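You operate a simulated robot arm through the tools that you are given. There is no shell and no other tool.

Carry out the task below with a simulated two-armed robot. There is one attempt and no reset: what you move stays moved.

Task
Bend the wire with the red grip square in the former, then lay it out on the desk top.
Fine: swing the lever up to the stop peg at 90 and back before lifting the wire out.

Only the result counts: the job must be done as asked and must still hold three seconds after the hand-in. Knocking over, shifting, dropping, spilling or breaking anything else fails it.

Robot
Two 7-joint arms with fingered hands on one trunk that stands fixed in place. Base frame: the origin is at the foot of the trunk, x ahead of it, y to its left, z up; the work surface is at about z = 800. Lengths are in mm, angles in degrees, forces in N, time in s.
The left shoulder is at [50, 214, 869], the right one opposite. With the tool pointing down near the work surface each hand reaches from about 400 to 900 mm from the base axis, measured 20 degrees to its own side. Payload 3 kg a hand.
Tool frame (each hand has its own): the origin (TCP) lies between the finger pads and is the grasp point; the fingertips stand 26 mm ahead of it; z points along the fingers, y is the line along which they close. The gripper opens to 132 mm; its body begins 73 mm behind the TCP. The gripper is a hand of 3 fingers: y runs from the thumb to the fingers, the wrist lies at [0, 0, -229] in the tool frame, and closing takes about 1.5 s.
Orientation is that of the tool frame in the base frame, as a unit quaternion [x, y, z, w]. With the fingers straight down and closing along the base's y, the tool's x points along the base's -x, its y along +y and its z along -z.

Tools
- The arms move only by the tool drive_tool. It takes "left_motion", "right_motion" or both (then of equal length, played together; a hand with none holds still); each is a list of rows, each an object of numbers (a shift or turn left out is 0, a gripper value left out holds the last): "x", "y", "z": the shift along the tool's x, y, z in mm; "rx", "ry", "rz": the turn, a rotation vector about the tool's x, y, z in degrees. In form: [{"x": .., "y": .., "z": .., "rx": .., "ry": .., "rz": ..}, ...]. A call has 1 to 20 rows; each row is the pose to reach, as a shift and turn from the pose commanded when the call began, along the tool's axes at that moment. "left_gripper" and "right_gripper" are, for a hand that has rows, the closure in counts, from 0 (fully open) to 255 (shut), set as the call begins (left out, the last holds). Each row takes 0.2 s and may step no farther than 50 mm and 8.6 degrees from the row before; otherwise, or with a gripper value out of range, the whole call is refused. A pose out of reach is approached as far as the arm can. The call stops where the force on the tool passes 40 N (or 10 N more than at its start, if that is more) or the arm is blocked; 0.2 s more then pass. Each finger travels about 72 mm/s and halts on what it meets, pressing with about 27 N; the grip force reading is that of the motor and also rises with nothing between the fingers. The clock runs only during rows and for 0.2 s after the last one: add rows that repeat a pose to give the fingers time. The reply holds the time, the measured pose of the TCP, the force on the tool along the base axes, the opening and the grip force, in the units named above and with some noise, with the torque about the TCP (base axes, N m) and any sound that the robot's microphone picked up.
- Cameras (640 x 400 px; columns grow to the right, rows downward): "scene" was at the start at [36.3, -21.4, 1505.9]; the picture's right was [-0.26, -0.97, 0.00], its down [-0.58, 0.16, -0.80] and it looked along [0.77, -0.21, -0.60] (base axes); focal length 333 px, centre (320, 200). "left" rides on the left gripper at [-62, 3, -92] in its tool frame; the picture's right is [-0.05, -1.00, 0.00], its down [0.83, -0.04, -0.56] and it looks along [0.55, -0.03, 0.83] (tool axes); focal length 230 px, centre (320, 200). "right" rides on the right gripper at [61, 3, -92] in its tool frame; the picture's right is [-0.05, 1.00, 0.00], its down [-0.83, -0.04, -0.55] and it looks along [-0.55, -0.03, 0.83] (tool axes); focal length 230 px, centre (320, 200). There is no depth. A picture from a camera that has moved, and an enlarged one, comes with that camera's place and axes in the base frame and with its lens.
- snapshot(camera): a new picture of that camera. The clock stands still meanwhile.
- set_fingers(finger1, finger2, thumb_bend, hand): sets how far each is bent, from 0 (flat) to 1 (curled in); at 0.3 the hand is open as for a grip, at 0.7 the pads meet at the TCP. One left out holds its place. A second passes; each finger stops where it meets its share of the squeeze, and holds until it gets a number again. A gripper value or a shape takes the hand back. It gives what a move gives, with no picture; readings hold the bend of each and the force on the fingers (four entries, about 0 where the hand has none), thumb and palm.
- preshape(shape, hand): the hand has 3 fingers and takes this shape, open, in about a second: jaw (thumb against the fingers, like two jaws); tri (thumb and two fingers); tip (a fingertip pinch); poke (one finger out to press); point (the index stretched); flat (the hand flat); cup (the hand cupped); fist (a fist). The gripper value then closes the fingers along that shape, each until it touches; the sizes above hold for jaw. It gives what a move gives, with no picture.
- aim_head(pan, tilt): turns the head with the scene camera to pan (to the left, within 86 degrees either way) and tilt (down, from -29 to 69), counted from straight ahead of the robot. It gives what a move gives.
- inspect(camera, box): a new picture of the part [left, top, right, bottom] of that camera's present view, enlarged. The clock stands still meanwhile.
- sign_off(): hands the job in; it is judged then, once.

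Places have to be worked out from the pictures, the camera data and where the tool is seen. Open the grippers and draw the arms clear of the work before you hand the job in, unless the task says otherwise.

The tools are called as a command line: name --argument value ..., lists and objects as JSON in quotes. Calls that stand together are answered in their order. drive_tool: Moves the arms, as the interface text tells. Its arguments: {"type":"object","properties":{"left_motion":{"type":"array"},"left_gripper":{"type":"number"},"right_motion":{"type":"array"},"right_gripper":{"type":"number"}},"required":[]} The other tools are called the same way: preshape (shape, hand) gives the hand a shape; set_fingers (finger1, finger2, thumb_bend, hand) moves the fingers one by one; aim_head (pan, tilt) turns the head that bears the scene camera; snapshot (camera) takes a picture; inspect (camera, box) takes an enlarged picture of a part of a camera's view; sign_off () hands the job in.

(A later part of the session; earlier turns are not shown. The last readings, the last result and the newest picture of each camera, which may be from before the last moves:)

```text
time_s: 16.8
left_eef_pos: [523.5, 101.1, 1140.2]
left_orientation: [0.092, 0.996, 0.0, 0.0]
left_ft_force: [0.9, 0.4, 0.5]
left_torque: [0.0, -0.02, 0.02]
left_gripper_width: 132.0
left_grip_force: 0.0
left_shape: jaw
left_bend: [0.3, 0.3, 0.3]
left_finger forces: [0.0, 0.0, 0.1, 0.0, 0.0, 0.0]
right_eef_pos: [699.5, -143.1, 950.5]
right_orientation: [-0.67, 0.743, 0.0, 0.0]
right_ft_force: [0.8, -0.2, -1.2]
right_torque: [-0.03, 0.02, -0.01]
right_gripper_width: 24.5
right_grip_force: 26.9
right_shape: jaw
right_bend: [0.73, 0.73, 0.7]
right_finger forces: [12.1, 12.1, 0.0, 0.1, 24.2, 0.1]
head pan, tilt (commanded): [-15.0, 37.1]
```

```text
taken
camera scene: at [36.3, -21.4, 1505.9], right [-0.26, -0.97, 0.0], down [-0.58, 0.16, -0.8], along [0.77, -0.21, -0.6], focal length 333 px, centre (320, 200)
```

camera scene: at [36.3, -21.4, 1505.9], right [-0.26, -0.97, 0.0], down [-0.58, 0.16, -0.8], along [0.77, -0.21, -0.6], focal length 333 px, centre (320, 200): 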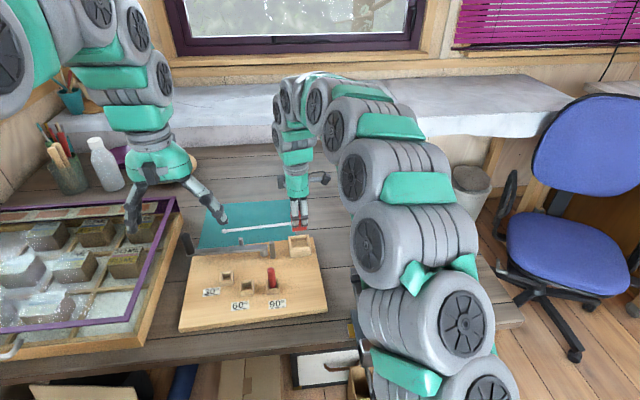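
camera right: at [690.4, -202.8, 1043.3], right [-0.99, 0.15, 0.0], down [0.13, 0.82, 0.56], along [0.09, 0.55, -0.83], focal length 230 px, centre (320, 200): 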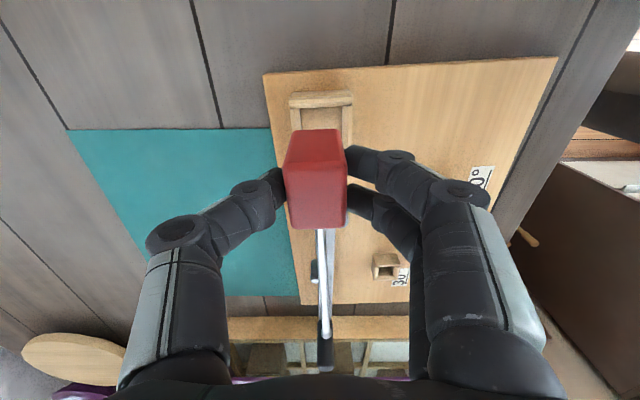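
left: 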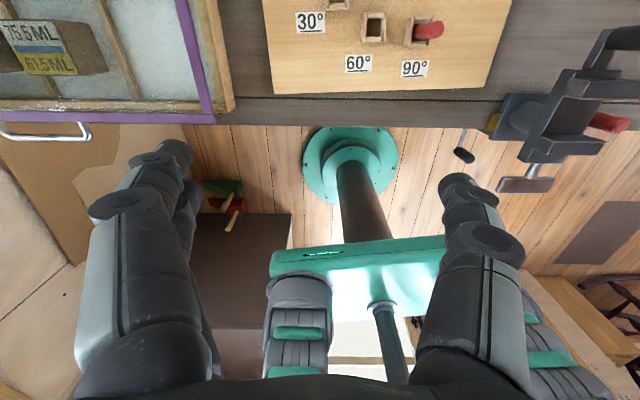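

Hovering at (699.5,-143) with yaw 174.0°; I need about -2.9 mm in x and +1.5 mm in y. I apply that and come down to just above the lips, then check from two views.

drive_tool --right_motion '[{"x": -1.2, "y": 3.0, "z": 0}, {"x": -1.2, "y": 3.0, "z": 10}, {"x": -1.2, "y": 3.0, "z": 22}, {"x": -1.2, "y": 3.0, "z": 30}, {"x": -1.2, "y": 3.0, "z": 30}]'

inspect --camera "right" --box '[250, 70, 390, 230]'

inspect --camera "scene" --box '[200, 190, 340, 280]'

inspect --camera "right" --box '[270, 210, 390, 390]'

```text
time_s: 18.0
left_eef_pos: [523.4, 100.5, 1139.3]
left_orientation: [0.092, 0.996, -0.001, 0.0]
left_ft_force: [-0.3, 0.8, 0.1]
left_torque: [0.0, 0.01, 0.02]
left_gripper_width: 131.9
left_grip_force: 0.0
left_shape: jaw
left_bend: [0.3, 0.3, 0.3]
left_finger forces: [0.0, 0.0, 0.1, 0.1, 0.0, 0.1]
right_eef_pos: [696.9, -141.5, 918.8]
right_orientation: [-0.669, 0.744, 0.0, 0.0]
right_ft_force: [0.0, 0.3, -2.4]
right_torque: [-0.02, -0.03, -0.01]
right_gripper_width: 24.5
right_grip_force: 26.7
right_shape: jaw
right_bend: [0.73, 0.73, 0.7]
right_finger forces: [12.1, 12.1, 0.0, 0.0, 24.2, 0.0]
head pan, tilt (commanded): [-15.0, 37.1]
```

```text
2.50 times, centred on (320, 150) of right
camera zoom: at [687.6, -202.3, 1012.3], right [-0.99, 0.16, 0.0], down [0.13, 0.82, 0.56], along [0.09, 0.55, -0.83], focal length 575 px, centre (320, 325)
```

zoom: 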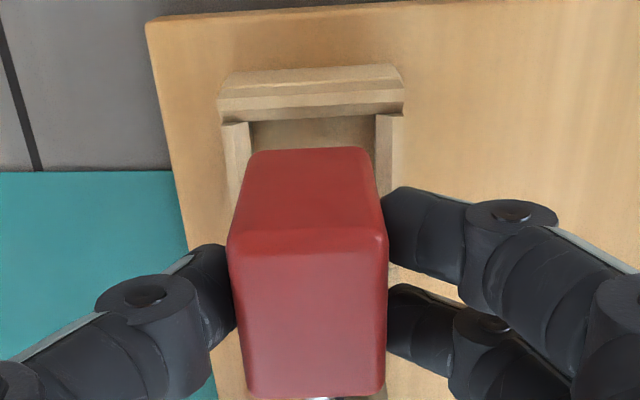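

```text
4.44 times, centred on (270, 235) of scene
camera zoom: at [36.3, -21.4, 1505.9], right [-0.26, -0.97, 0.0], down [-0.58, 0.16, -0.8], along [0.77, -0.21, -0.6], focal length 1482 px, centre (542, 44)
```

zoom: 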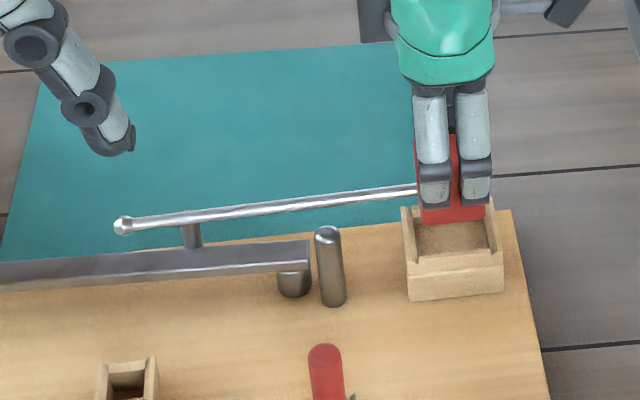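

```text
2.22 times, centred on (330, 300) of right
camera zoom: at [687.6, -202.3, 1012.3], right [-0.99, 0.16, 0.0], down [0.13, 0.82, 0.56], along [0.09, 0.55, -0.83], focal length 511 px, centre (298, -22)
```

zoom: 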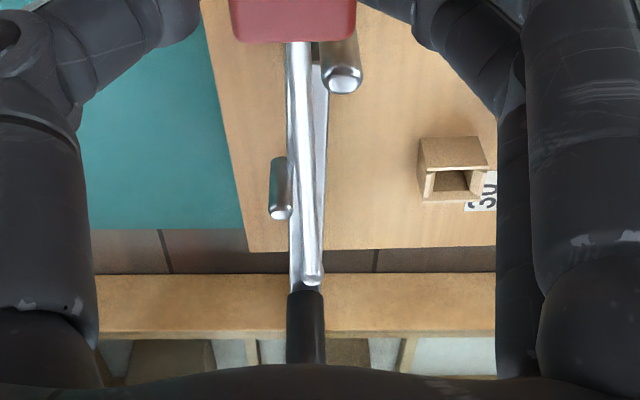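

Alignment looks right: the grip is centred over the cavity and the wire runs between pin and lever peg. I lower in small steps into the socket.

drive_tool --right_motion '[{"z": 4}, {"z": 8}, {"z": 12}, {"z": 15}, {"z": 18}, {"z": 20}, {"z": 20}]'

inspect --camera "scene" --box '[200, 190, 340, 280]'

inspect --camera "right" --box '[250, 70, 390, 230]'

```text
time_s: 19.6
left_eef_pos: [523.9, 101.3, 1140.4]
left_orientation: [0.091, 0.996, 0.0, -0.001]
left_ft_force: [-0.7, 0.2, -0.5]
left_torque: [0.02, -0.01, -0.02]
left_gripper_width: 132.1
left_grip_force: 0.0
left_shape: jaw
left_bend: [0.3, 0.3, 0.3]
left_finger forces: [0.0, 0.1, 0.1, 0.0, 0.0, 0.0]
right_eef_pos: [696.4, -141.5, 899.1]
right_orientation: [-0.669, 0.743, 0.0, -0.001]
right_ft_force: [0.5, 0.0, -1.4]
right_torque: [-0.02, 0.01, -0.03]
right_gripper_width: 24.3
right_grip_force: 27.1
right_shape: jaw
right_bend: [0.73, 0.73, 0.7]
right_finger forces: [12.2, 12.1, 0.1, 0.0, 24.1, 0.1]
head pan, tilt (commanded): [-15.0, 37.1]
```

```text
4.44 times, centred on (270, 235) of scene
camera zoom: at [36.3, -21.4, 1505.9], right [-0.26, -0.97, 0.0], down [-0.58, 0.16, -0.8], along [0.77, -0.21, -0.6], focal length 1482 px, centre (542, 44)
```

zoom: 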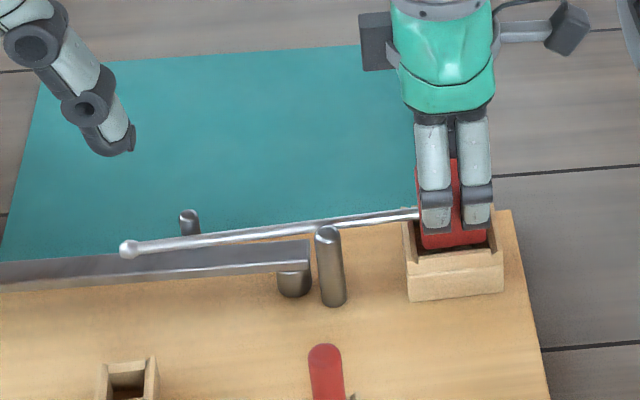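

```text
2.50 times, centred on (320, 150) of right
camera zoom: at [687.1, -202.2, 992.8], right [-0.99, 0.16, 0.0], down [0.13, 0.82, 0.56], along [0.09, 0.55, -0.83], focal length 575 px, centre (320, 325)
```

zoom: 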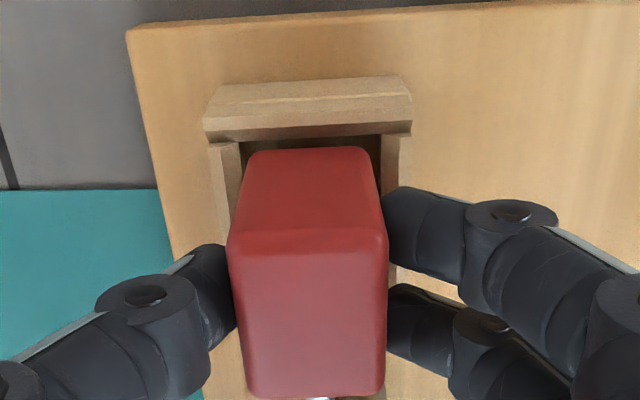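

No contact force and the wire is dropping between the pin and the lever peg. I continue down in small steps until it seats.

drive_tool --right_motion '[{"z": 2}, {"z": 4}, {"z": 6}, {"z": 8}, {"z": 8}]'

inspect --camera "scene" --box '[240, 200, 330, 270]'

inspect --camera "right" --box '[250, 70, 390, 230]'

```text
time_s: 20.8
left_eef_pos: [524.2, 101.4, 1141.4]
left_orientation: [0.092, 0.996, 0.0, 0.0]
left_ft_force: [0.4, 0.3, -0.1]
left_torque: [0.01, 0.0, 0.0]
left_gripper_width: 132.1
left_grip_force: 0.0
left_shape: jaw
left_bend: [0.3, 0.3, 0.3]
left_finger forces: [0.1, 0.0, 0.0, 0.0, 0.0, 0.1]
right_eef_pos: [695.2, -141.7, 891.1]
right_orientation: [-0.669, 0.743, 0.0, 0.0]
right_ft_force: [0.0, -0.7, 0.6]
right_torque: [-0.05, 0.06, -0.02]
right_gripper_width: 24.5
right_grip_force: 27.2
right_shape: jaw
right_bend: [0.73, 0.73, 0.7]
right_finger forces: [12.1, 12.2, 0.1, 0.1, 24.6, 0.0]
head pan, tilt (commanded): [-15.0, 37.1]
```

```text
5.71 times, centred on (285, 235) of scene
camera zoom: at [36.3, -21.4, 1505.9], right [-0.26, -0.97, 0.0], down [-0.58, 0.16, -0.8], along [0.77, -0.21, -0.6], focal length 1905 px, centre (520, 0)
```

zoom: 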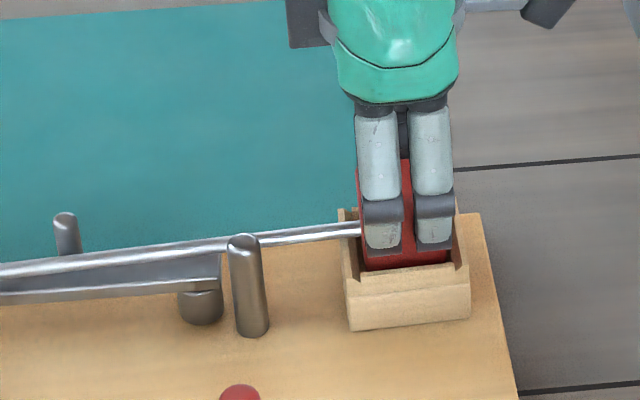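

```text
2.50 times, centred on (320, 150) of right
camera zoom: at [687.3, -201.5, 985.0], right [-0.99, 0.16, 0.0], down [0.13, 0.82, 0.56], along [0.09, 0.55, -0.83], focal length 575 px, centre (320, 325)
```

zoom: 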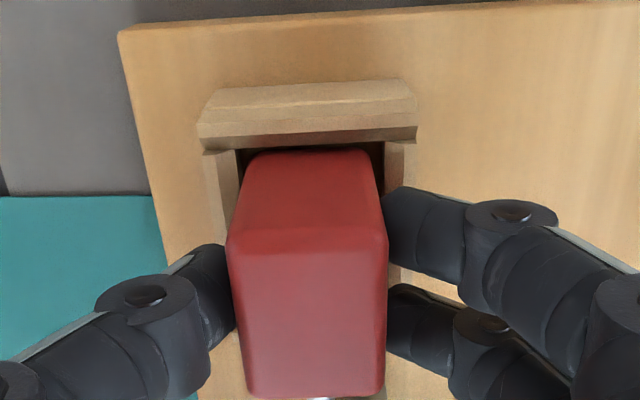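

Force changed from -1.4 to +0.6 N, maybe just touching. I lower 1 mm at a time a bit further to find the floor.

drive_tool --right_motion '[{"z": 1}, {"z": 2}, {"z": 3}, {"z": 3}]'

```text
time_s: 21.8
left_eef_pos: [523.8, 102.0, 1140.2]
left_orientation: [0.092, 0.996, 0.0, 0.0]
left_ft_force: [0.1, 0.0, 0.2]
left_torque: [0.01, -0.01, 0.02]
left_gripper_width: 131.9
left_grip_force: 0.1
left_shape: jaw
left_bend: [0.3, 0.3, 0.3]
left_finger forces: [0.1, 0.0, 0.0, 0.0, 0.1, 0.1]
right_eef_pos: [696.0, -142.5, 889.8]
right_orientation: [-0.67, 0.742, -0.001, 0.0]
right_ft_force: [3.3, 1.2, 14.2]
right_torque: [0.09, -0.08, -0.02]
right_gripper_width: 24.9
right_grip_force: 27.3
right_shape: jaw
right_bend: [0.73, 0.73, 0.7]
right_finger forces: [13.0, 13.8, 0.0, 0.1, 29.8, 0.0]
head pan, tilt (commanded): [-15.0, 37.1]
```

The floor is reached (14 N up at TCP z≈890, grip bottom ≈ 841). I keep the right hand holding the grip as a backing, and bring the open left hand to hover over the lever handle, yawed so the fingers are on its far side.

drive_tool --left_motion '[{"x": -18, "y": 8, "z": 0, "rz": 8}, {"x": -37, "y": 16, "z": 5, "rz": 16}, {"x": -56, "y": 24, "z": 15, "rz": 24}, {"x": -75, "y": 32, "z": 28, "rz": 32}, {"x": -93, "y": 40, "z": 42, "rz": 40}, {"x": -111, "y": 48, "z": 56, "rz": 48}, {"x": -129, "y": 56, "z": 70, "rz": 56}, {"x": -147, "y": 64, "z": 84, "rz": 64}, {"x": -165, "y": 72, "z": 98, "rz": 72}, {"x": -183, "y": 79, "z": 112, "rz": 80}, {"x": -200.6, "y": 86.3, "z": 126, "rz": 87.7}, {"x": -200.6, "y": 86.3, "z": 126, "rz": 87.7}]'

snapshot --camera "left"

snapshot --camera "scene"

snapshot --camera "right"

```text
time_s: 24.4
left_eef_pos: [738.5, 149.8, 1014.8]
left_orientation: [0.756, 0.654, 0.0, 0.0]
left_ft_force: [0.1, -0.1, -1.2]
left_torque: [0.01, 0.0, 0.01]
left_gripper_width: 131.9
left_grip_force: 0.1
left_shape: jaw
left_bend: [0.3, 0.3, 0.3]
left_finger forces: [0.0, 0.0, 0.1, 0.0, 0.0, 0.0]
right_eef_pos: [695.2, -142.6, 888.5]
right_orientation: [-0.67, 0.743, 0.0, -0.001]
right_ft_force: [4.9, 2.4, 18.3]
right_torque: [0.07, -0.16, -0.02]
right_gripper_width: 25.3
right_grip_force: 27.1
right_shape: jaw
right_bend: [0.73, 0.73, 0.71]
right_finger forces: [13.3, 13.8, 0.0, 0.0, 31.0, 0.1]
head pan, tilt (commanded): [-15.0, 37.1]
```

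```text
taken
camera left: at [731.9, 87.5, 1105.7], right [-1.0, 0.09, 0.0], down [0.08, 0.83, 0.56], along [0.05, 0.55, -0.83], focal length 230 px, centre (320, 200)
```

left: 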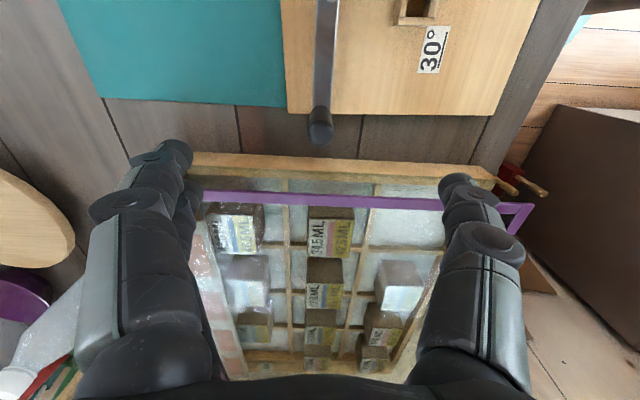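

```text
taken
camera scene: at [36.1, -21.3, 1505.9], right [-0.26, -0.97, 0.0], down [-0.58, 0.16, -0.8], along [0.77, -0.21, -0.6], focal length 333 px, centre (320, 200)
```

scene: 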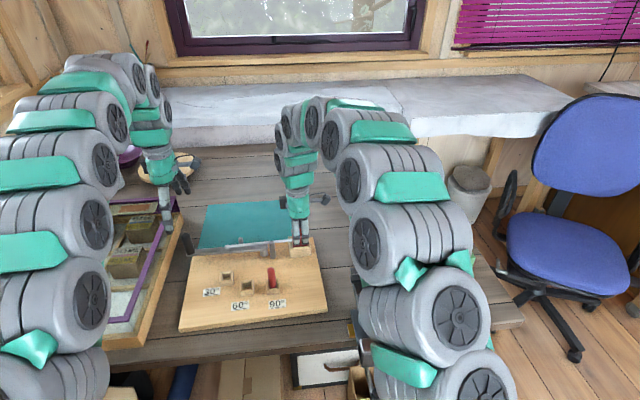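

```text
taken
camera right: at [686.3, -202.5, 983.2], right [-0.99, 0.16, 0.0], down [0.13, 0.82, 0.56], along [0.09, 0.55, -0.83], focal length 230 px, centre (320, 200)
```

right: 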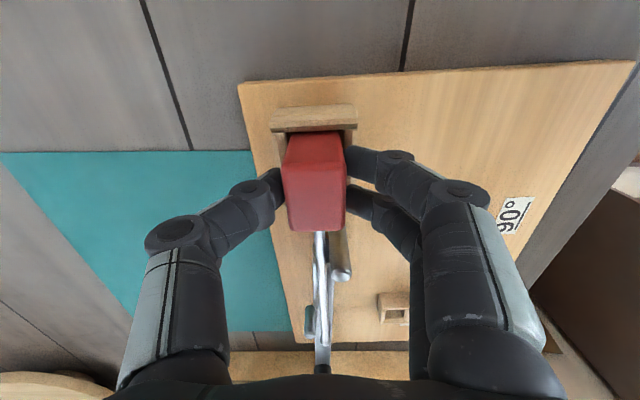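

The left camera sees the handle right below the hand at ≈ (737.6,148). I zoom in on it to confirm its axis and top.

inspect --camera "left" --box '[270, 0, 430, 190]'

inspect --camera "scene" --box '[130, 180, 250, 270]'

inspect --camera "scene" --box '[230, 200, 330, 300]'

```text
2.11 times, centred on (350, 95) of left
camera zoom: at [731.9, 87.5, 1105.7], right [-1.0, 0.09, 0.0], down [0.08, 0.83, 0.56], along [0.05, 0.55, -0.83], focal length 484 px, centre (257, 421)
```

zoom: 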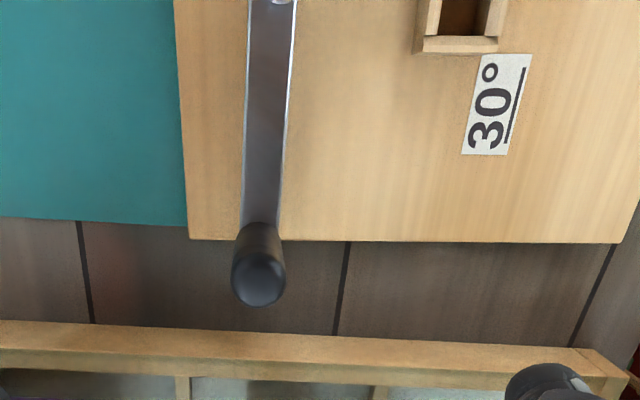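

```text
4.44 times, centred on (190, 225) of scene
camera zoom: at [36.1, -21.3, 1505.9], right [-0.26, -0.97, 0.0], down [-0.58, 0.16, -0.8], along [0.77, -0.21, -0.6], focal length 1482 px, centre (898, 89)
```

zoom: 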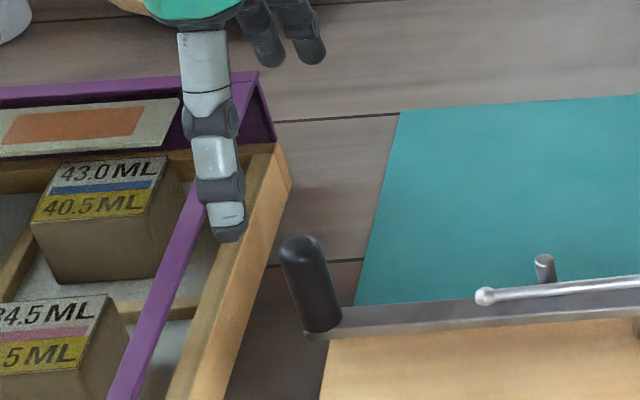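

```text
4.00 times, centred on (280, 250) of scene
camera zoom: at [36.1, -21.3, 1505.9], right [-0.26, -0.97, 0.0], down [-0.58, 0.16, -0.8], along [0.77, -0.21, -0.6], focal length 1334 px, centre (480, 0)
```

zoom: 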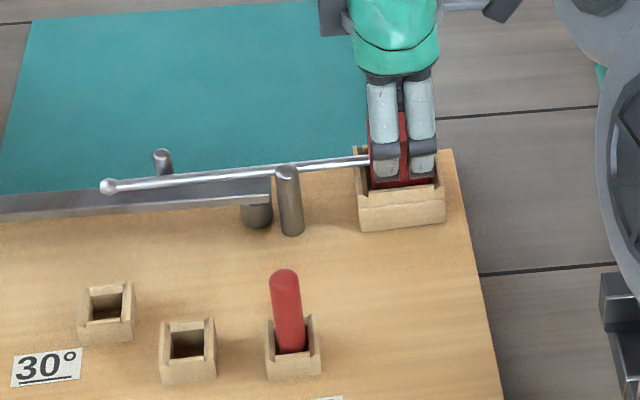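

Handle axis is at about (737.6,148.8), top ≈ 910, and the lever yaw is 81.7°. I lower the open left hand around it so fingertips stay above the lever bar.

drive_tool --left_motion '[{"x": -1.1, "y": -0.7, "z": 35}, {"x": -1.1, "y": -0.7, "z": 70}, {"x": -1.1, "y": -0.7, "z": 100}, {"x": -1.1, "y": -0.7, "z": 124}, {"x": -1.1, "y": -0.7, "z": 124}]' --right_motion '[{"z": -0.5}, {"z": -1}, {"z": -1.5}, {"z": -1.5}, {"z": -1.5}]'

snapshot --camera "left"

inspect --camera "scene" --box '[130, 180, 330, 300]'

```text
time_s: 25.6
left_eef_pos: [739.6, 150.1, 890.4]
left_orientation: [0.756, 0.655, 0.0, 0.001]
left_ft_force: [-0.1, -0.4, 1.1]
left_torque: [-0.03, 0.0, 0.03]
left_gripper_width: 131.9
left_grip_force: 0.1
left_shape: jaw
left_bend: [0.3, 0.3, 0.3]
left_finger forces: [0.0, 0.0, 0.1, 0.0, 0.0, 0.1]
right_eef_pos: [695.0, -143.0, 890.2]
right_orientation: [-0.67, 0.743, 0.0, 0.0]
right_ft_force: [1.0, -2.2, 9.0]
right_torque: [-0.01, -0.04, -0.02]
right_gripper_width: 25.4
right_grip_force: 27.0
right_shape: jaw
right_bend: [0.73, 0.73, 0.71]
right_finger forces: [13.6, 14.0, 0.0, 0.0, 29.1, 0.0]
head pan, tilt (commanded): [-15.0, 37.1]
```

```text
taken
camera left: at [733.1, 87.7, 982.3], right [-1.0, 0.09, 0.0], down [0.08, 0.83, 0.56], along [0.05, 0.55, -0.83], focal length 230 px, centre (320, 200)
```

left: 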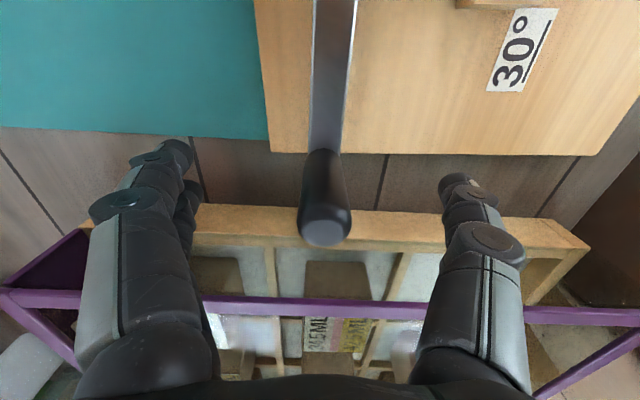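

```text
3.20 times, centred on (230, 240) of scene
camera zoom: at [36.2, -21.4, 1505.9], right [-0.26, -0.97, 0.0], down [-0.58, 0.16, -0.8], along [0.77, -0.21, -0.6], focal length 1067 px, centre (608, 72)
```

zoom: 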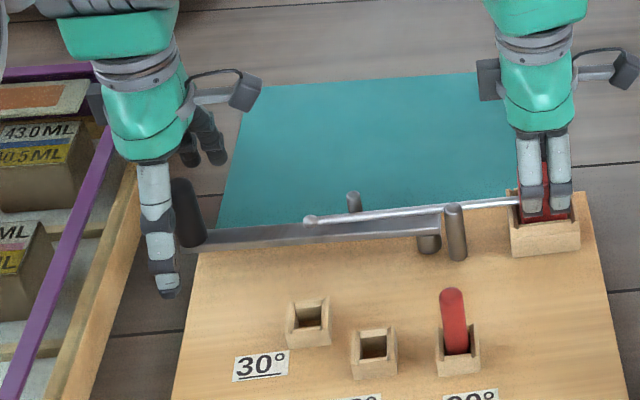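

The handle stands between thumb (near side) and fingers (far side). I close the left gripper part-way to cage the handle loosely.

drive_tool --left_motion '[{"z": 0}, {"z": 0}, {"z": 0}, {"z": 0}, {"z": 0}, {"z": 0}, {"z": 0}]' --left_gripper 170

snapshot --camera "left"

```text
time_s: 27.2
left_eef_pos: [739.5, 149.0, 890.3]
left_orientation: [0.756, 0.654, 0.0, 0.0]
left_ft_force: [1.0, 0.0, 1.3]
left_torque: [0.0, 0.03, 0.0]
left_gripper_width: 44.3
left_grip_force: 0.0
left_shape: jaw
left_bend: [0.73, 0.73, 0.7]
left_finger forces: [0.1, 0.0, 0.0, 0.1, 0.1, 0.0]
right_eef_pos: [695.2, -140.5, 891.0]
right_orientation: [-0.669, 0.743, 0.0, 0.0]
right_ft_force: [-0.5, -3.7, 6.7]
right_torque: [-0.02, -0.05, -0.01]
right_gripper_width: 25.3
right_grip_force: 27.1
right_shape: jaw
right_bend: [0.73, 0.73, 0.71]
right_finger forces: [13.7, 14.3, 0.0, 0.0, 28.2, 0.0]
head pan, tilt (commanded): [-15.0, 37.1]
```

```text
taken
camera left: at [732.8, 87.7, 982.2], right [-1.0, 0.09, 0.0], down [0.08, 0.83, 0.56], along [0.05, 0.55, -0.83], focal length 230 px, centre (320, 200)
```

left: 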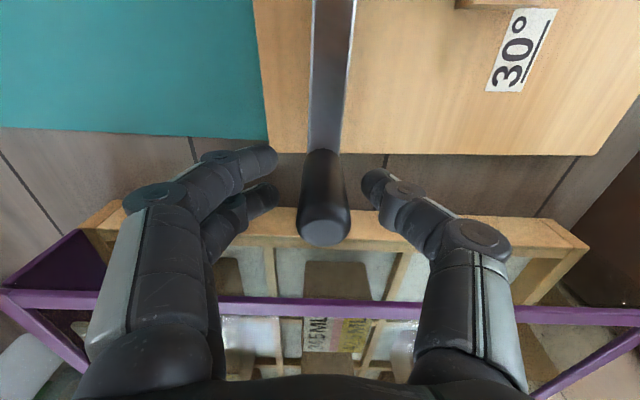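

The cage is good (44 mm opening around a 20 mm handle). I begin the swing along an arc of 193 mm about the pivot, first 30°, and check forces and wire.

drive_tool --left_motion '[{"x": -0.2, "y": -8.4, "rz": -2.5}, {"x": -0.7, "y": -16.8, "rz": -5}, {"x": -1.65, "y": -25.2, "rz": -7.5}, {"x": -2.9, "y": -33.5, "rz": -10}, {"x": -6.6, "y": -50, "rz": -15}, {"x": -11.6, "y": -66, "rz": -20}, {"x": -18.1, "y": -81.6, "rz": -25}, {"x": -25.9, "y": -96.5, "rz": -30}]'

inspect --camera "scene" --box '[150, 180, 340, 320]'

snapshot --camera "right"

snapshot --camera "left"

```text
time_s: 29.0
left_eef_pos: [637.2, 138.3, 890.8]
left_orientation: [0.56, 0.828, 0.0, 0.001]
left_ft_force: [-0.1, 0.9, -0.3]
left_torque: [0.0, -0.01, 0.01]
left_gripper_width: 45.1
left_grip_force: 0.1
left_shape: jaw
left_bend: [0.73, 0.73, 0.7]
left_finger forces: [0.0, 0.7, 0.0, 0.0, 0.0, 0.0]
right_eef_pos: [695.2, -142.0, 890.0]
right_orientation: [-0.67, 0.742, 0.0, 0.0]
right_ft_force: [-0.6, -0.1, 6.3]
right_torque: [0.07, 0.01, 0.25]
right_gripper_width: 25.1
right_grip_force: 27.2
right_shape: jaw
right_bend: [0.73, 0.73, 0.71]
right_finger forces: [12.3, 15.4, 0.1, 0.1, 27.2, 0.0]
head pan, tilt (commanded): [-15.0, 37.1]
```

```text
2.86 times, centred on (245, 250) of scene
camera zoom: at [36.2, -21.4, 1505.9], right [-0.26, -0.97, 0.0], down [-0.58, 0.16, -0.8], along [0.77, -0.21, -0.6], focal length 953 px, centre (534, 57)
```

zoom: 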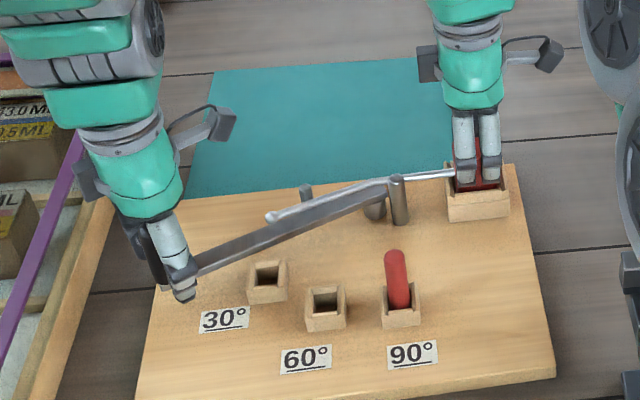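

```text
taken
camera right: at [686.6, -201.6, 983.7], right [-0.99, 0.16, 0.0], down [0.13, 0.82, 0.56], along [0.09, 0.55, -0.83], focal length 230 px, centre (320, 200)
```

right: 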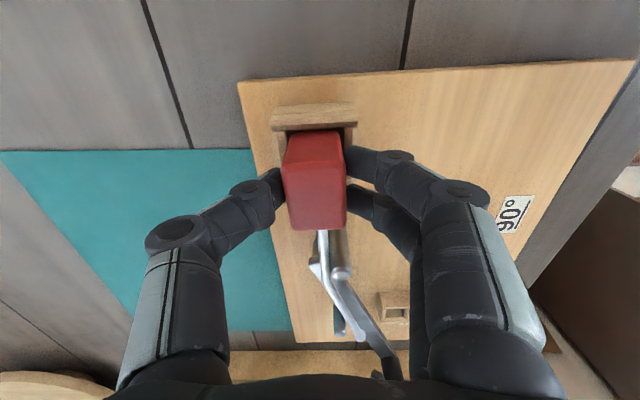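

```text
taken
camera left: at [661.7, 80.3, 981.5], right [-0.91, -0.42, 0.0], down [-0.35, 0.76, 0.55], along [-0.23, 0.5, -0.83], focal length 230 px, centre (320, 200)
```

left: 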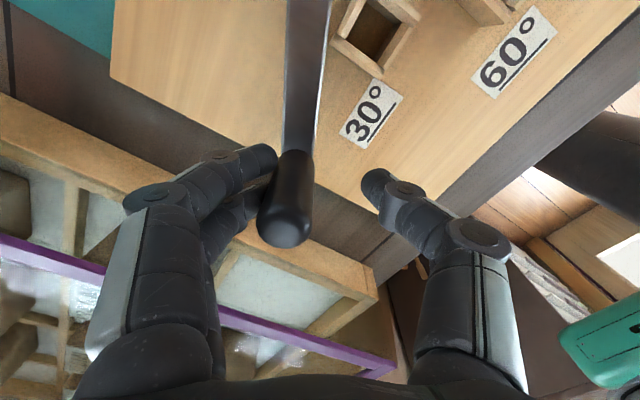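

The wire bends cleanly around the pin with almost no reaction. I continue the arc another 50° (to about 80° of swing).

drive_tool --left_motion '[{"x": -0.7, "y": -16.8, "rz": -5}, {"x": -2.9, "y": -33.5, "rz": -10}, {"x": -6.6, "y": -50, "rz": -15}, {"x": -11.6, "y": -66, "rz": -20}, {"x": -18.1, "y": -81.6, "rz": -25}, {"x": -25.9, "y": -96.5, "rz": -30}, {"x": -34.9, "y": -110.7, "rz": -35}, {"x": -45.2, "y": -124.1, "rz": -40}, {"x": -56.5, "y": -136.5, "rz": -45}, {"x": -68.9, "y": -147.9, "rz": -50}]'

inspect --camera "scene" --box '[150, 180, 340, 320]'

snapshot --camera "left"

snapshot --camera "scene"

```text
time_s: 31.2
left_eef_pos: [523.3, 17.6, 890.4]
left_orientation: [0.158, 0.987, 0.0, 0.0]
left_ft_force: [0.5, 0.8, 0.3]
left_torque: [0.02, -0.03, -0.01]
left_gripper_width: 44.7
left_grip_force: 0.2
left_shape: jaw
left_bend: [0.73, 0.73, 0.7]
left_finger forces: [0.6, 0.5, 0.0, 0.0, 0.0, 0.0]
right_eef_pos: [696.2, -141.1, 890.3]
right_orientation: [-0.669, 0.743, 0.0, 0.0]
right_ft_force: [-0.9, -1.5, 5.6]
right_torque: [0.0, 0.01, 0.17]
right_gripper_width: 25.1
right_grip_force: 26.9
right_shape: jaw
right_bend: [0.73, 0.73, 0.71]
right_finger forces: [12.8, 14.9, 0.0, 0.0, 26.8, 0.0]
head pan, tilt (commanded): [-15.0, 37.1]
```

```text
2.86 times, centred on (245, 250) of scene
camera zoom: at [36.2, -21.4, 1505.9], right [-0.26, -0.97, 0.0], down [-0.58, 0.16, -0.8], along [0.77, -0.21, -0.6], focal length 953 px, centre (534, 57)
```

zoom: 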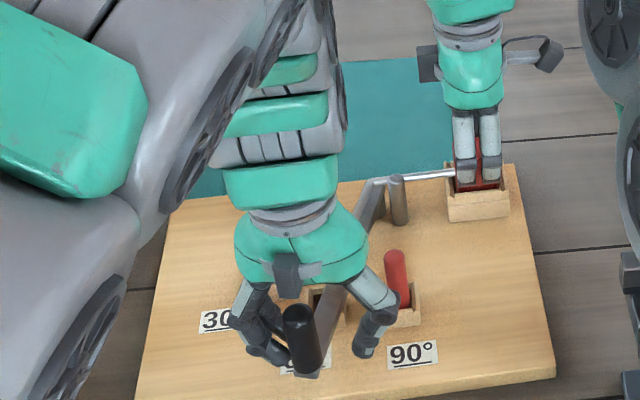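

```text
taken
camera left: at [582.3, 1.2, 981.3], right [-0.26, -0.97, 0.0], down [-0.8, 0.22, 0.55], along [-0.54, 0.14, -0.83], focal length 230 px, centre (320, 200)
```

left: 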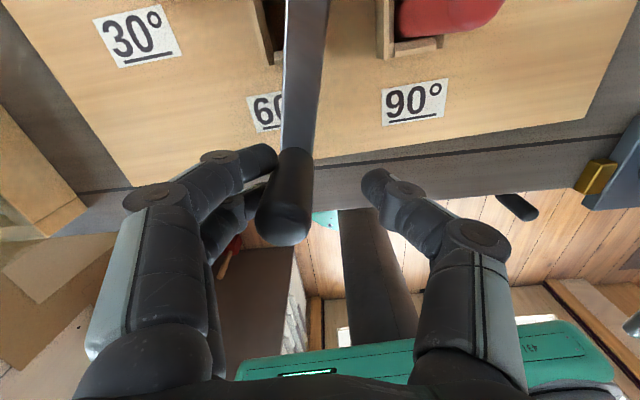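

```text
taken
camera scene: at [36.2, -21.4, 1505.9], right [-0.26, -0.97, 0.0], down [-0.58, 0.16, -0.8], along [0.77, -0.21, -0.6], focal length 333 px, centre (320, 200)
```

scene: 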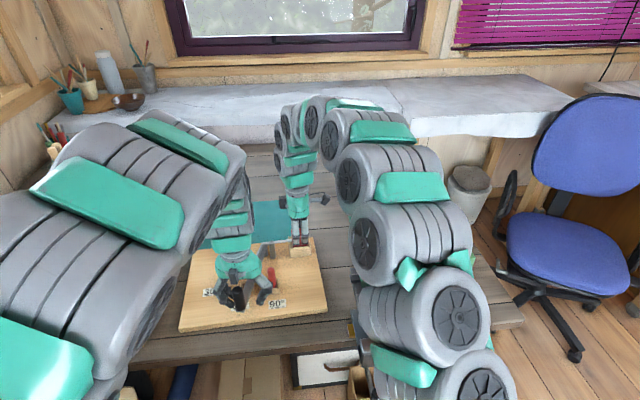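

About 80° of hand swing with the lever approaching the red peg. I continue in 1–2° steps toward the stop.

drive_tool --left_motion '[{"x": -0.1, "y": -6.7, "rz": -2}, {"x": -0.5, "y": -13.5, "rz": -4}, {"x": -1.1, "y": -20.2, "rz": -6}, {"x": -1.4, "y": -23.5, "rz": -7}, {"x": -1.9, "y": -26.9, "rz": -8}, {"x": -2.4, "y": -30.2, "rz": -9}, {"x": -2.4, "y": -30.2, "rz": -9}]'

inspect --camera "scene" --box '[200, 210, 340, 320]'

inspect --camera "left" --box '[220, 0, 560, 210]'

```text
time_s: 32.8
left_eef_pos: [517.8, -13.5, 890.7]
left_orientation: [0.08, 0.997, 0.0, 0.0]
left_ft_force: [-2.0, 1.5, 1.1]
left_torque: [0.01, 0.03, 0.03]
left_gripper_width: 44.6
left_grip_force: 0.0
left_shape: jaw
left_bend: [0.73, 0.73, 0.7]
left_finger forces: [0.0, 2.1, 0.0, 0.1, 0.0, 0.1]
right_eef_pos: [695.8, -141.8, 890.5]
right_orientation: [-0.67, 0.743, 0.0, -0.001]
right_ft_force: [-1.0, -2.7, 5.4]
right_torque: [-0.02, 0.04, 0.16]
right_gripper_width: 25.4
right_grip_force: 26.9
right_shape: jaw
right_bend: [0.73, 0.73, 0.71]
right_finger forces: [12.7, 14.6, 0.0, 0.1, 27.0, 0.0]
head pan, tilt (commanded): [-15.0, 37.1]
```

```text
3.64 times, centred on (270, 265) of scene
camera zoom: at [36.2, -21.4, 1505.9], right [-0.26, -0.97, 0.0], down [-0.58, 0.16, -0.8], along [0.77, -0.21, -0.6], focal length 1212 px, centre (502, -36)
```

zoom: 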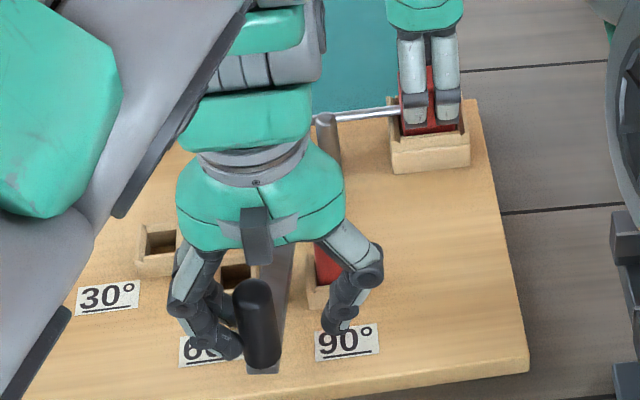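

```text
1.88 times, centred on (390, 105) of left
camera zoom: at [578.4, -20.1, 982.7], right [-0.11, -0.99, 0.0], down [-0.83, 0.09, 0.56], along [-0.55, 0.06, -0.83], focal length 433 px, centre (188, 379)
```

zoom: 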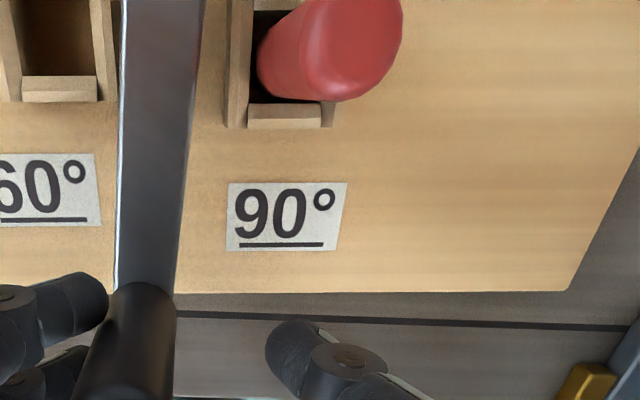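

The lever still has a visible gap to the red peg. I keep going in 1° steps until the stop is felt.

drive_tool --left_motion '[{"x": -0.03, "y": -3.4, "rz": -1}, {"x": -0.1, "y": -6.7, "rz": -2}, {"x": -0.3, "y": -10.1, "rz": -3}, {"x": -0.5, "y": -13.5, "rz": -4}, {"x": -0.7, "y": -16.8, "rz": -5}, {"x": -0.7, "y": -16.8, "rz": -5}]'

inspect --camera "left" --box '[220, 0, 560, 210]'

inspect --camera "right" --box '[260, 120, 480, 340]'

```text
time_s: 34.2
left_eef_pos: [514.7, -29.5, 890.3]
left_orientation: [0.036, 0.999, 0.0, 0.0]
left_ft_force: [-0.5, 0.7, 0.4]
left_torque: [0.04, -0.01, 0.0]
left_gripper_width: 44.9
left_grip_force: 0.0
left_shape: jaw
left_bend: [0.73, 0.73, 0.7]
left_finger forces: [0.1, 0.8, 0.0, 0.1, 0.1, 0.0]
right_eef_pos: [695.5, -140.0, 890.0]
right_orientation: [-0.669, 0.743, 0.0, 0.0]
right_ft_force: [0.0, -1.6, 4.0]
right_torque: [0.01, 0.02, 0.16]
right_gripper_width: 25.4
right_grip_force: 26.5
right_shape: jaw
right_bend: [0.73, 0.73, 0.71]
right_finger forces: [12.8, 14.7, 0.1, 0.0, 27.0, 0.0]
head pan, tilt (commanded): [-15.0, 37.1]
```

```text
1.88 times, centred on (390, 105) of left
camera zoom: at [576.1, -31.2, 981.9], right [-0.02, -1.0, 0.0], down [-0.83, 0.02, 0.55], along [-0.55, 0.01, -0.83], focal length 433 px, centre (188, 379)
```

zoom: 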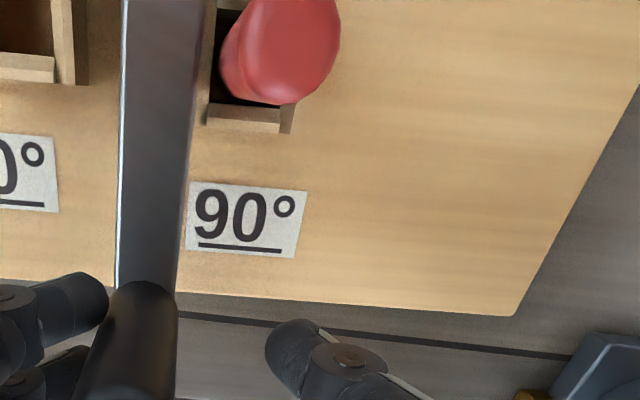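

```text
1.82 times, centred on (370, 230) of right
camera zoom: at [686.6, -201.7, 983.7], right [-0.99, 0.16, 0.0], down [0.13, 0.82, 0.56], along [0.09, 0.55, -0.83], focal length 418 px, centre (229, 146)
```

zoom: 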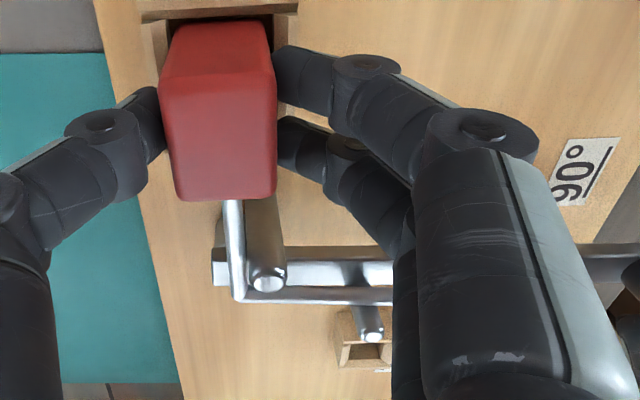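

Nearly at the peg: no stop force yet (under 1 N at the fingers). I continue in 1° steps.

drive_tool --left_motion '[{"x": -0.03, "y": -3.4, "rz": -1}, {"x": -0.1, "y": -6.7, "rz": -2}, {"x": -0.3, "y": -10.1, "rz": -3}, {"x": -0.3, "y": -10.1, "rz": -3}]'

inspect --camera "left" --box '[220, 0, 560, 210]'

```text
time_s: 35.2
left_eef_pos: [514.4, -39.3, 888.1]
left_orientation: [0.01, 1.0, 0.0, 0.0]
left_ft_force: [-0.7, 1.4, 0.1]
left_torque: [0.01, 0.03, 0.0]
left_gripper_width: 44.8
left_grip_force: 0.1
left_shape: jaw
left_bend: [0.73, 0.73, 0.7]
left_finger forces: [0.1, 1.2, 0.0, 0.0, 0.0, 0.1]
right_eef_pos: [695.9, -140.2, 890.1]
right_orientation: [-0.669, 0.743, 0.0, 0.0]
right_ft_force: [-0.9, -1.1, 4.8]
right_torque: [0.0, -0.02, 0.14]
right_gripper_width: 25.4
right_grip_force: 26.4
right_shape: jaw
right_bend: [0.73, 0.73, 0.71]
right_finger forces: [12.7, 14.6, 0.0, 0.1, 27.0, 0.0]
head pan, tilt (commanded): [-15.0, 37.1]
```

```text
1.88 times, centred on (390, 105) of left
camera zoom: at [576.4, -37.4, 980.9], right [0.03, -1.0, 0.0], down [-0.83, -0.03, 0.55], along [-0.55, -0.02, -0.83], focal length 433 px, centre (188, 379)
```

zoom: 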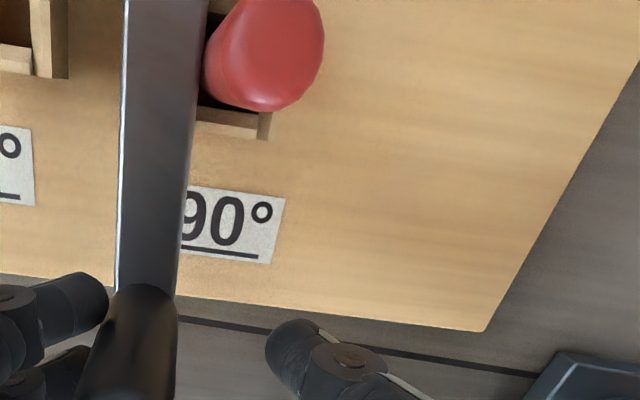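

The lever edge is almost touching the red peg. A few more 1° steps, watching for the stop force.

drive_tool --left_motion '[{"x": 0, "y": -1.7, "rz": -0.5}, {"x": -0.03, "y": -3.4, "rz": -1}, {"x": -0.06, "y": -5.1, "rz": -1.5}, {"x": -0.1, "y": -6.7, "rz": -2}, {"x": -0.1, "y": -6.7, "rz": -2}]'

inspect --camera "left" --box '[220, 0, 560, 210]'

```text
time_s: 36.4
left_eef_pos: [513.9, -44.6, 891.4]
left_orientation: [-0.007, 1.0, -0.001, 0.0]
left_ft_force: [3.0, 3.7, 0.8]
left_torque: [0.11, -0.06, -0.1]
left_gripper_width: 47.1
left_grip_force: 0.1
left_shape: jaw
left_bend: [0.73, 0.73, 0.7]
left_finger forces: [3.2, 2.3, 0.0, 0.1, 0.0, 0.0]
right_eef_pos: [694.5, -142.0, 889.8]
right_orientation: [-0.669, 0.743, 0.0, 0.0]
right_ft_force: [-0.4, -2.5, 5.0]
right_torque: [0.03, 0.04, 0.09]
right_gripper_width: 25.2
right_grip_force: 27.6
right_shape: jaw
right_bend: [0.73, 0.73, 0.71]
right_finger forces: [12.7, 14.6, 0.1, 0.0, 27.0, 0.1]
head pan, tilt (commanded): [-15.0, 37.1]
```

```text
1.88 times, centred on (390, 105) of left
camera zoom: at [575.6, -41.3, 981.7], right [0.07, -1.0, 0.0], down [-0.83, -0.05, 0.55], along [-0.55, -0.04, -0.83], focal length 433 px, centre (188, 379)
```

zoom: 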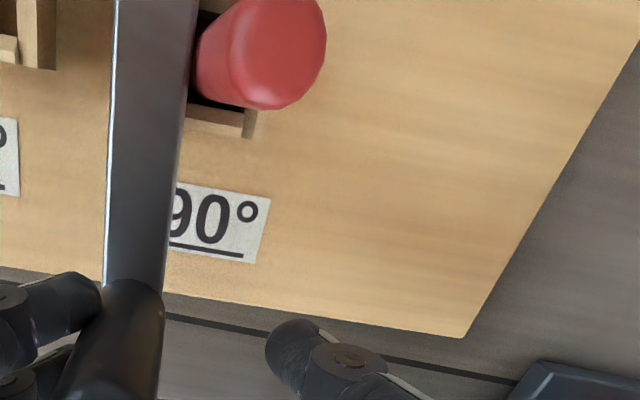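

The finger load jumped to about 5 N while the handle lagged: the lever is meeting the stop. I push just slightly more to make sure it is firmly on the peg.

drive_tool --left_motion '[{"x": 0, "y": -1.7, "rz": -0.5}, {"x": -0.03, "y": -3.4, "rz": -1}, {"x": -0.03, "y": -3.4, "rz": -1}]'

inspect --camera "left" --box '[220, 0, 560, 210]'

inspect --camera "right" --box '[260, 120, 480, 340]'

inspect --camera "scene" --box '[200, 210, 340, 320]'

```text
time_s: 37.2
left_eef_pos: [514.5, -48.1, 891.3]
left_orientation: [-0.016, 1.0, 0.0, 0.0]
left_ft_force: [4.1, 9.2, 3.4]
left_torque: [0.24, -0.09, -0.13]
left_gripper_width: 50.1
left_grip_force: 0.0
left_shape: jaw
left_bend: [0.73, 0.72, 0.7]
left_finger forces: [5.9, 4.1, 0.0, 0.0, 0.0, 0.0]
right_eef_pos: [695.6, -141.5, 889.1]
right_orientation: [-0.669, 0.743, 0.0, -0.001]
right_ft_force: [-0.3, -3.1, 3.9]
right_torque: [-0.03, 0.04, 0.08]
right_gripper_width: 24.9
right_grip_force: 25.8
right_shape: jaw
right_bend: [0.73, 0.73, 0.71]
right_finger forces: [12.7, 14.6, 0.0, 0.0, 26.9, 0.0]
head pan, tilt (commanded): [-15.0, 37.1]
```

```text
1.88 times, centred on (390, 105) of left
camera zoom: at [575.8, -44.0, 981.6], right [0.08, -1.0, 0.0], down [-0.83, -0.07, 0.55], along [-0.55, -0.05, -0.83], focal length 433 px, centre (188, 379)
```

zoom: 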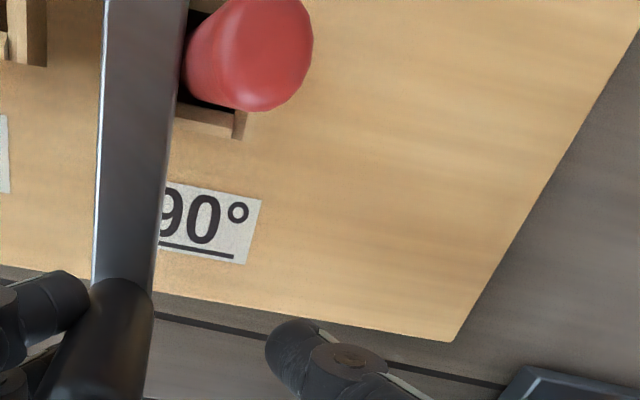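

```text
1.82 times, centred on (370, 230) of right
camera zoom: at [686.7, -201.6, 983.7], right [-0.99, 0.16, 0.0], down [0.13, 0.82, 0.56], along [0.09, 0.55, -0.83], focal length 418 px, centre (229, 146)
```

zoom: 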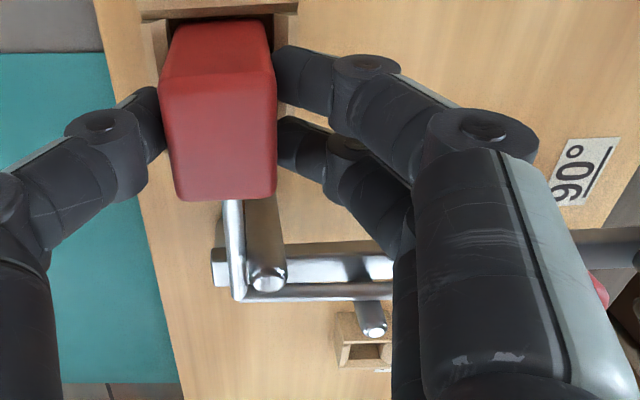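

```text
3.64 times, centred on (270, 265) of scene
camera zoom: at [36.3, -21.3, 1505.9], right [-0.26, -0.97, 0.0], down [-0.58, 0.16, -0.8], along [0.77, -0.21, -0.6], focal length 1212 px, centre (502, -36)
```

zoom: 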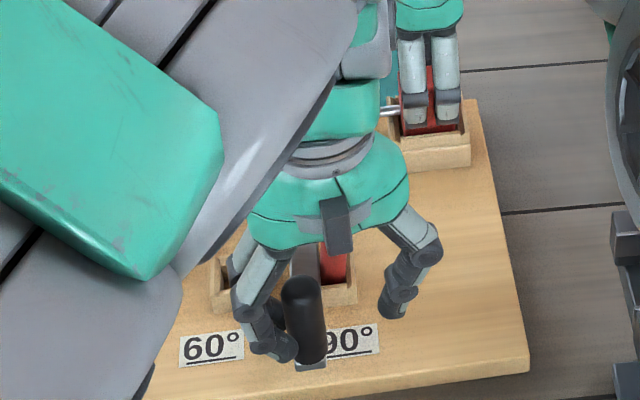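

The lever is firmly against the 90 peg (about 10 N, handle displaced in the cage) and the wire shows a right-angle bend. Now I swing it back along the same arc, first 50°.

drive_tool --left_motion '[{"x": -0.2, "y": 8.4, "rz": 2.5}, {"x": -0.7, "y": 16.8, "rz": 5}, {"x": -2.9, "y": 33.5, "rz": 10}, {"x": -6.6, "y": 50, "rz": 15}, {"x": -11.6, "y": 66, "rz": 20}, {"x": -18.1, "y": 81.6, "rz": 25}, {"x": -25.9, "y": 96.5, "rz": 30}, {"x": -34.9, "y": 110.7, "rz": 35}, {"x": -45.2, "y": 124.1, "rz": 40}, {"x": -56.5, "y": 136.5, "rz": 45}, {"x": -68.9, "y": 147.9, "rz": 50}]'

snapshot --camera "left"

inspect --camera "scene" --box '[150, 190, 340, 320]'

```text
time_s: 39.6
left_eef_pos: [580.7, 100.2, 889.8]
left_orientation: [0.409, 0.913, 0.0, 0.001]
left_ft_force: [-0.7, -0.6, -0.3]
left_torque: [-0.01, 0.03, 0.0]
left_gripper_width: 44.3
left_grip_force: 0.1
left_shape: jaw
left_bend: [0.73, 0.73, 0.7]
left_finger forces: [0.0, 0.0, 0.1, 0.1, 0.2, 0.0]
right_eef_pos: [694.6, -141.7, 891.0]
right_orientation: [-0.669, 0.743, -0.001, 0.0]
right_ft_force: [-0.6, 0.4, 4.7]
right_torque: [0.07, 0.03, 0.05]
right_gripper_width: 25.3
right_grip_force: 27.1
right_shape: jaw
right_bend: [0.73, 0.73, 0.71]
right_finger forces: [13.3, 14.0, 0.0, 0.0, 26.8, 0.1]
head pan, tilt (commanded): [-15.0, 37.1]
```

```text
taken
camera left: at [623.6, 55.8, 982.6], right [-0.71, -0.7, 0.0], down [-0.59, 0.59, 0.55], along [-0.39, 0.39, -0.83], focal length 230 px, centre (320, 200)
```

left: 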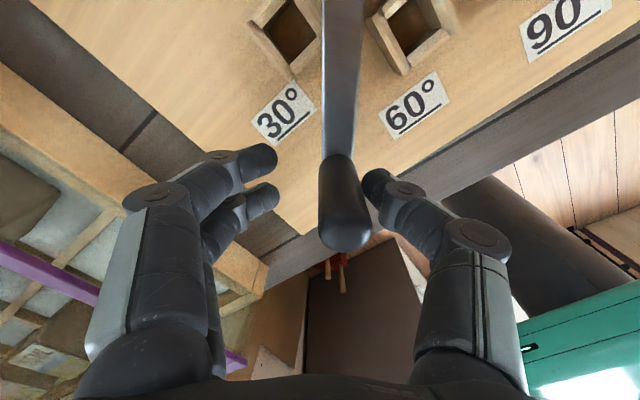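

```text
3.08 times, centred on (245, 255) of scene
camera zoom: at [36.3, -21.4, 1505.9], right [-0.26, -0.97, 0.0], down [-0.58, 0.16, -0.8], along [0.77, -0.21, -0.6], focal length 1026 px, centre (551, 31)
```

zoom: 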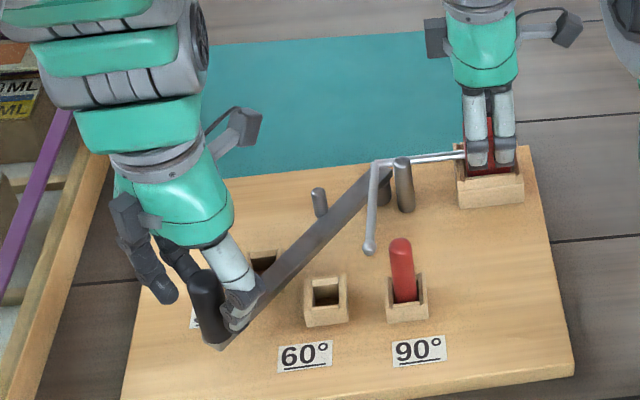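

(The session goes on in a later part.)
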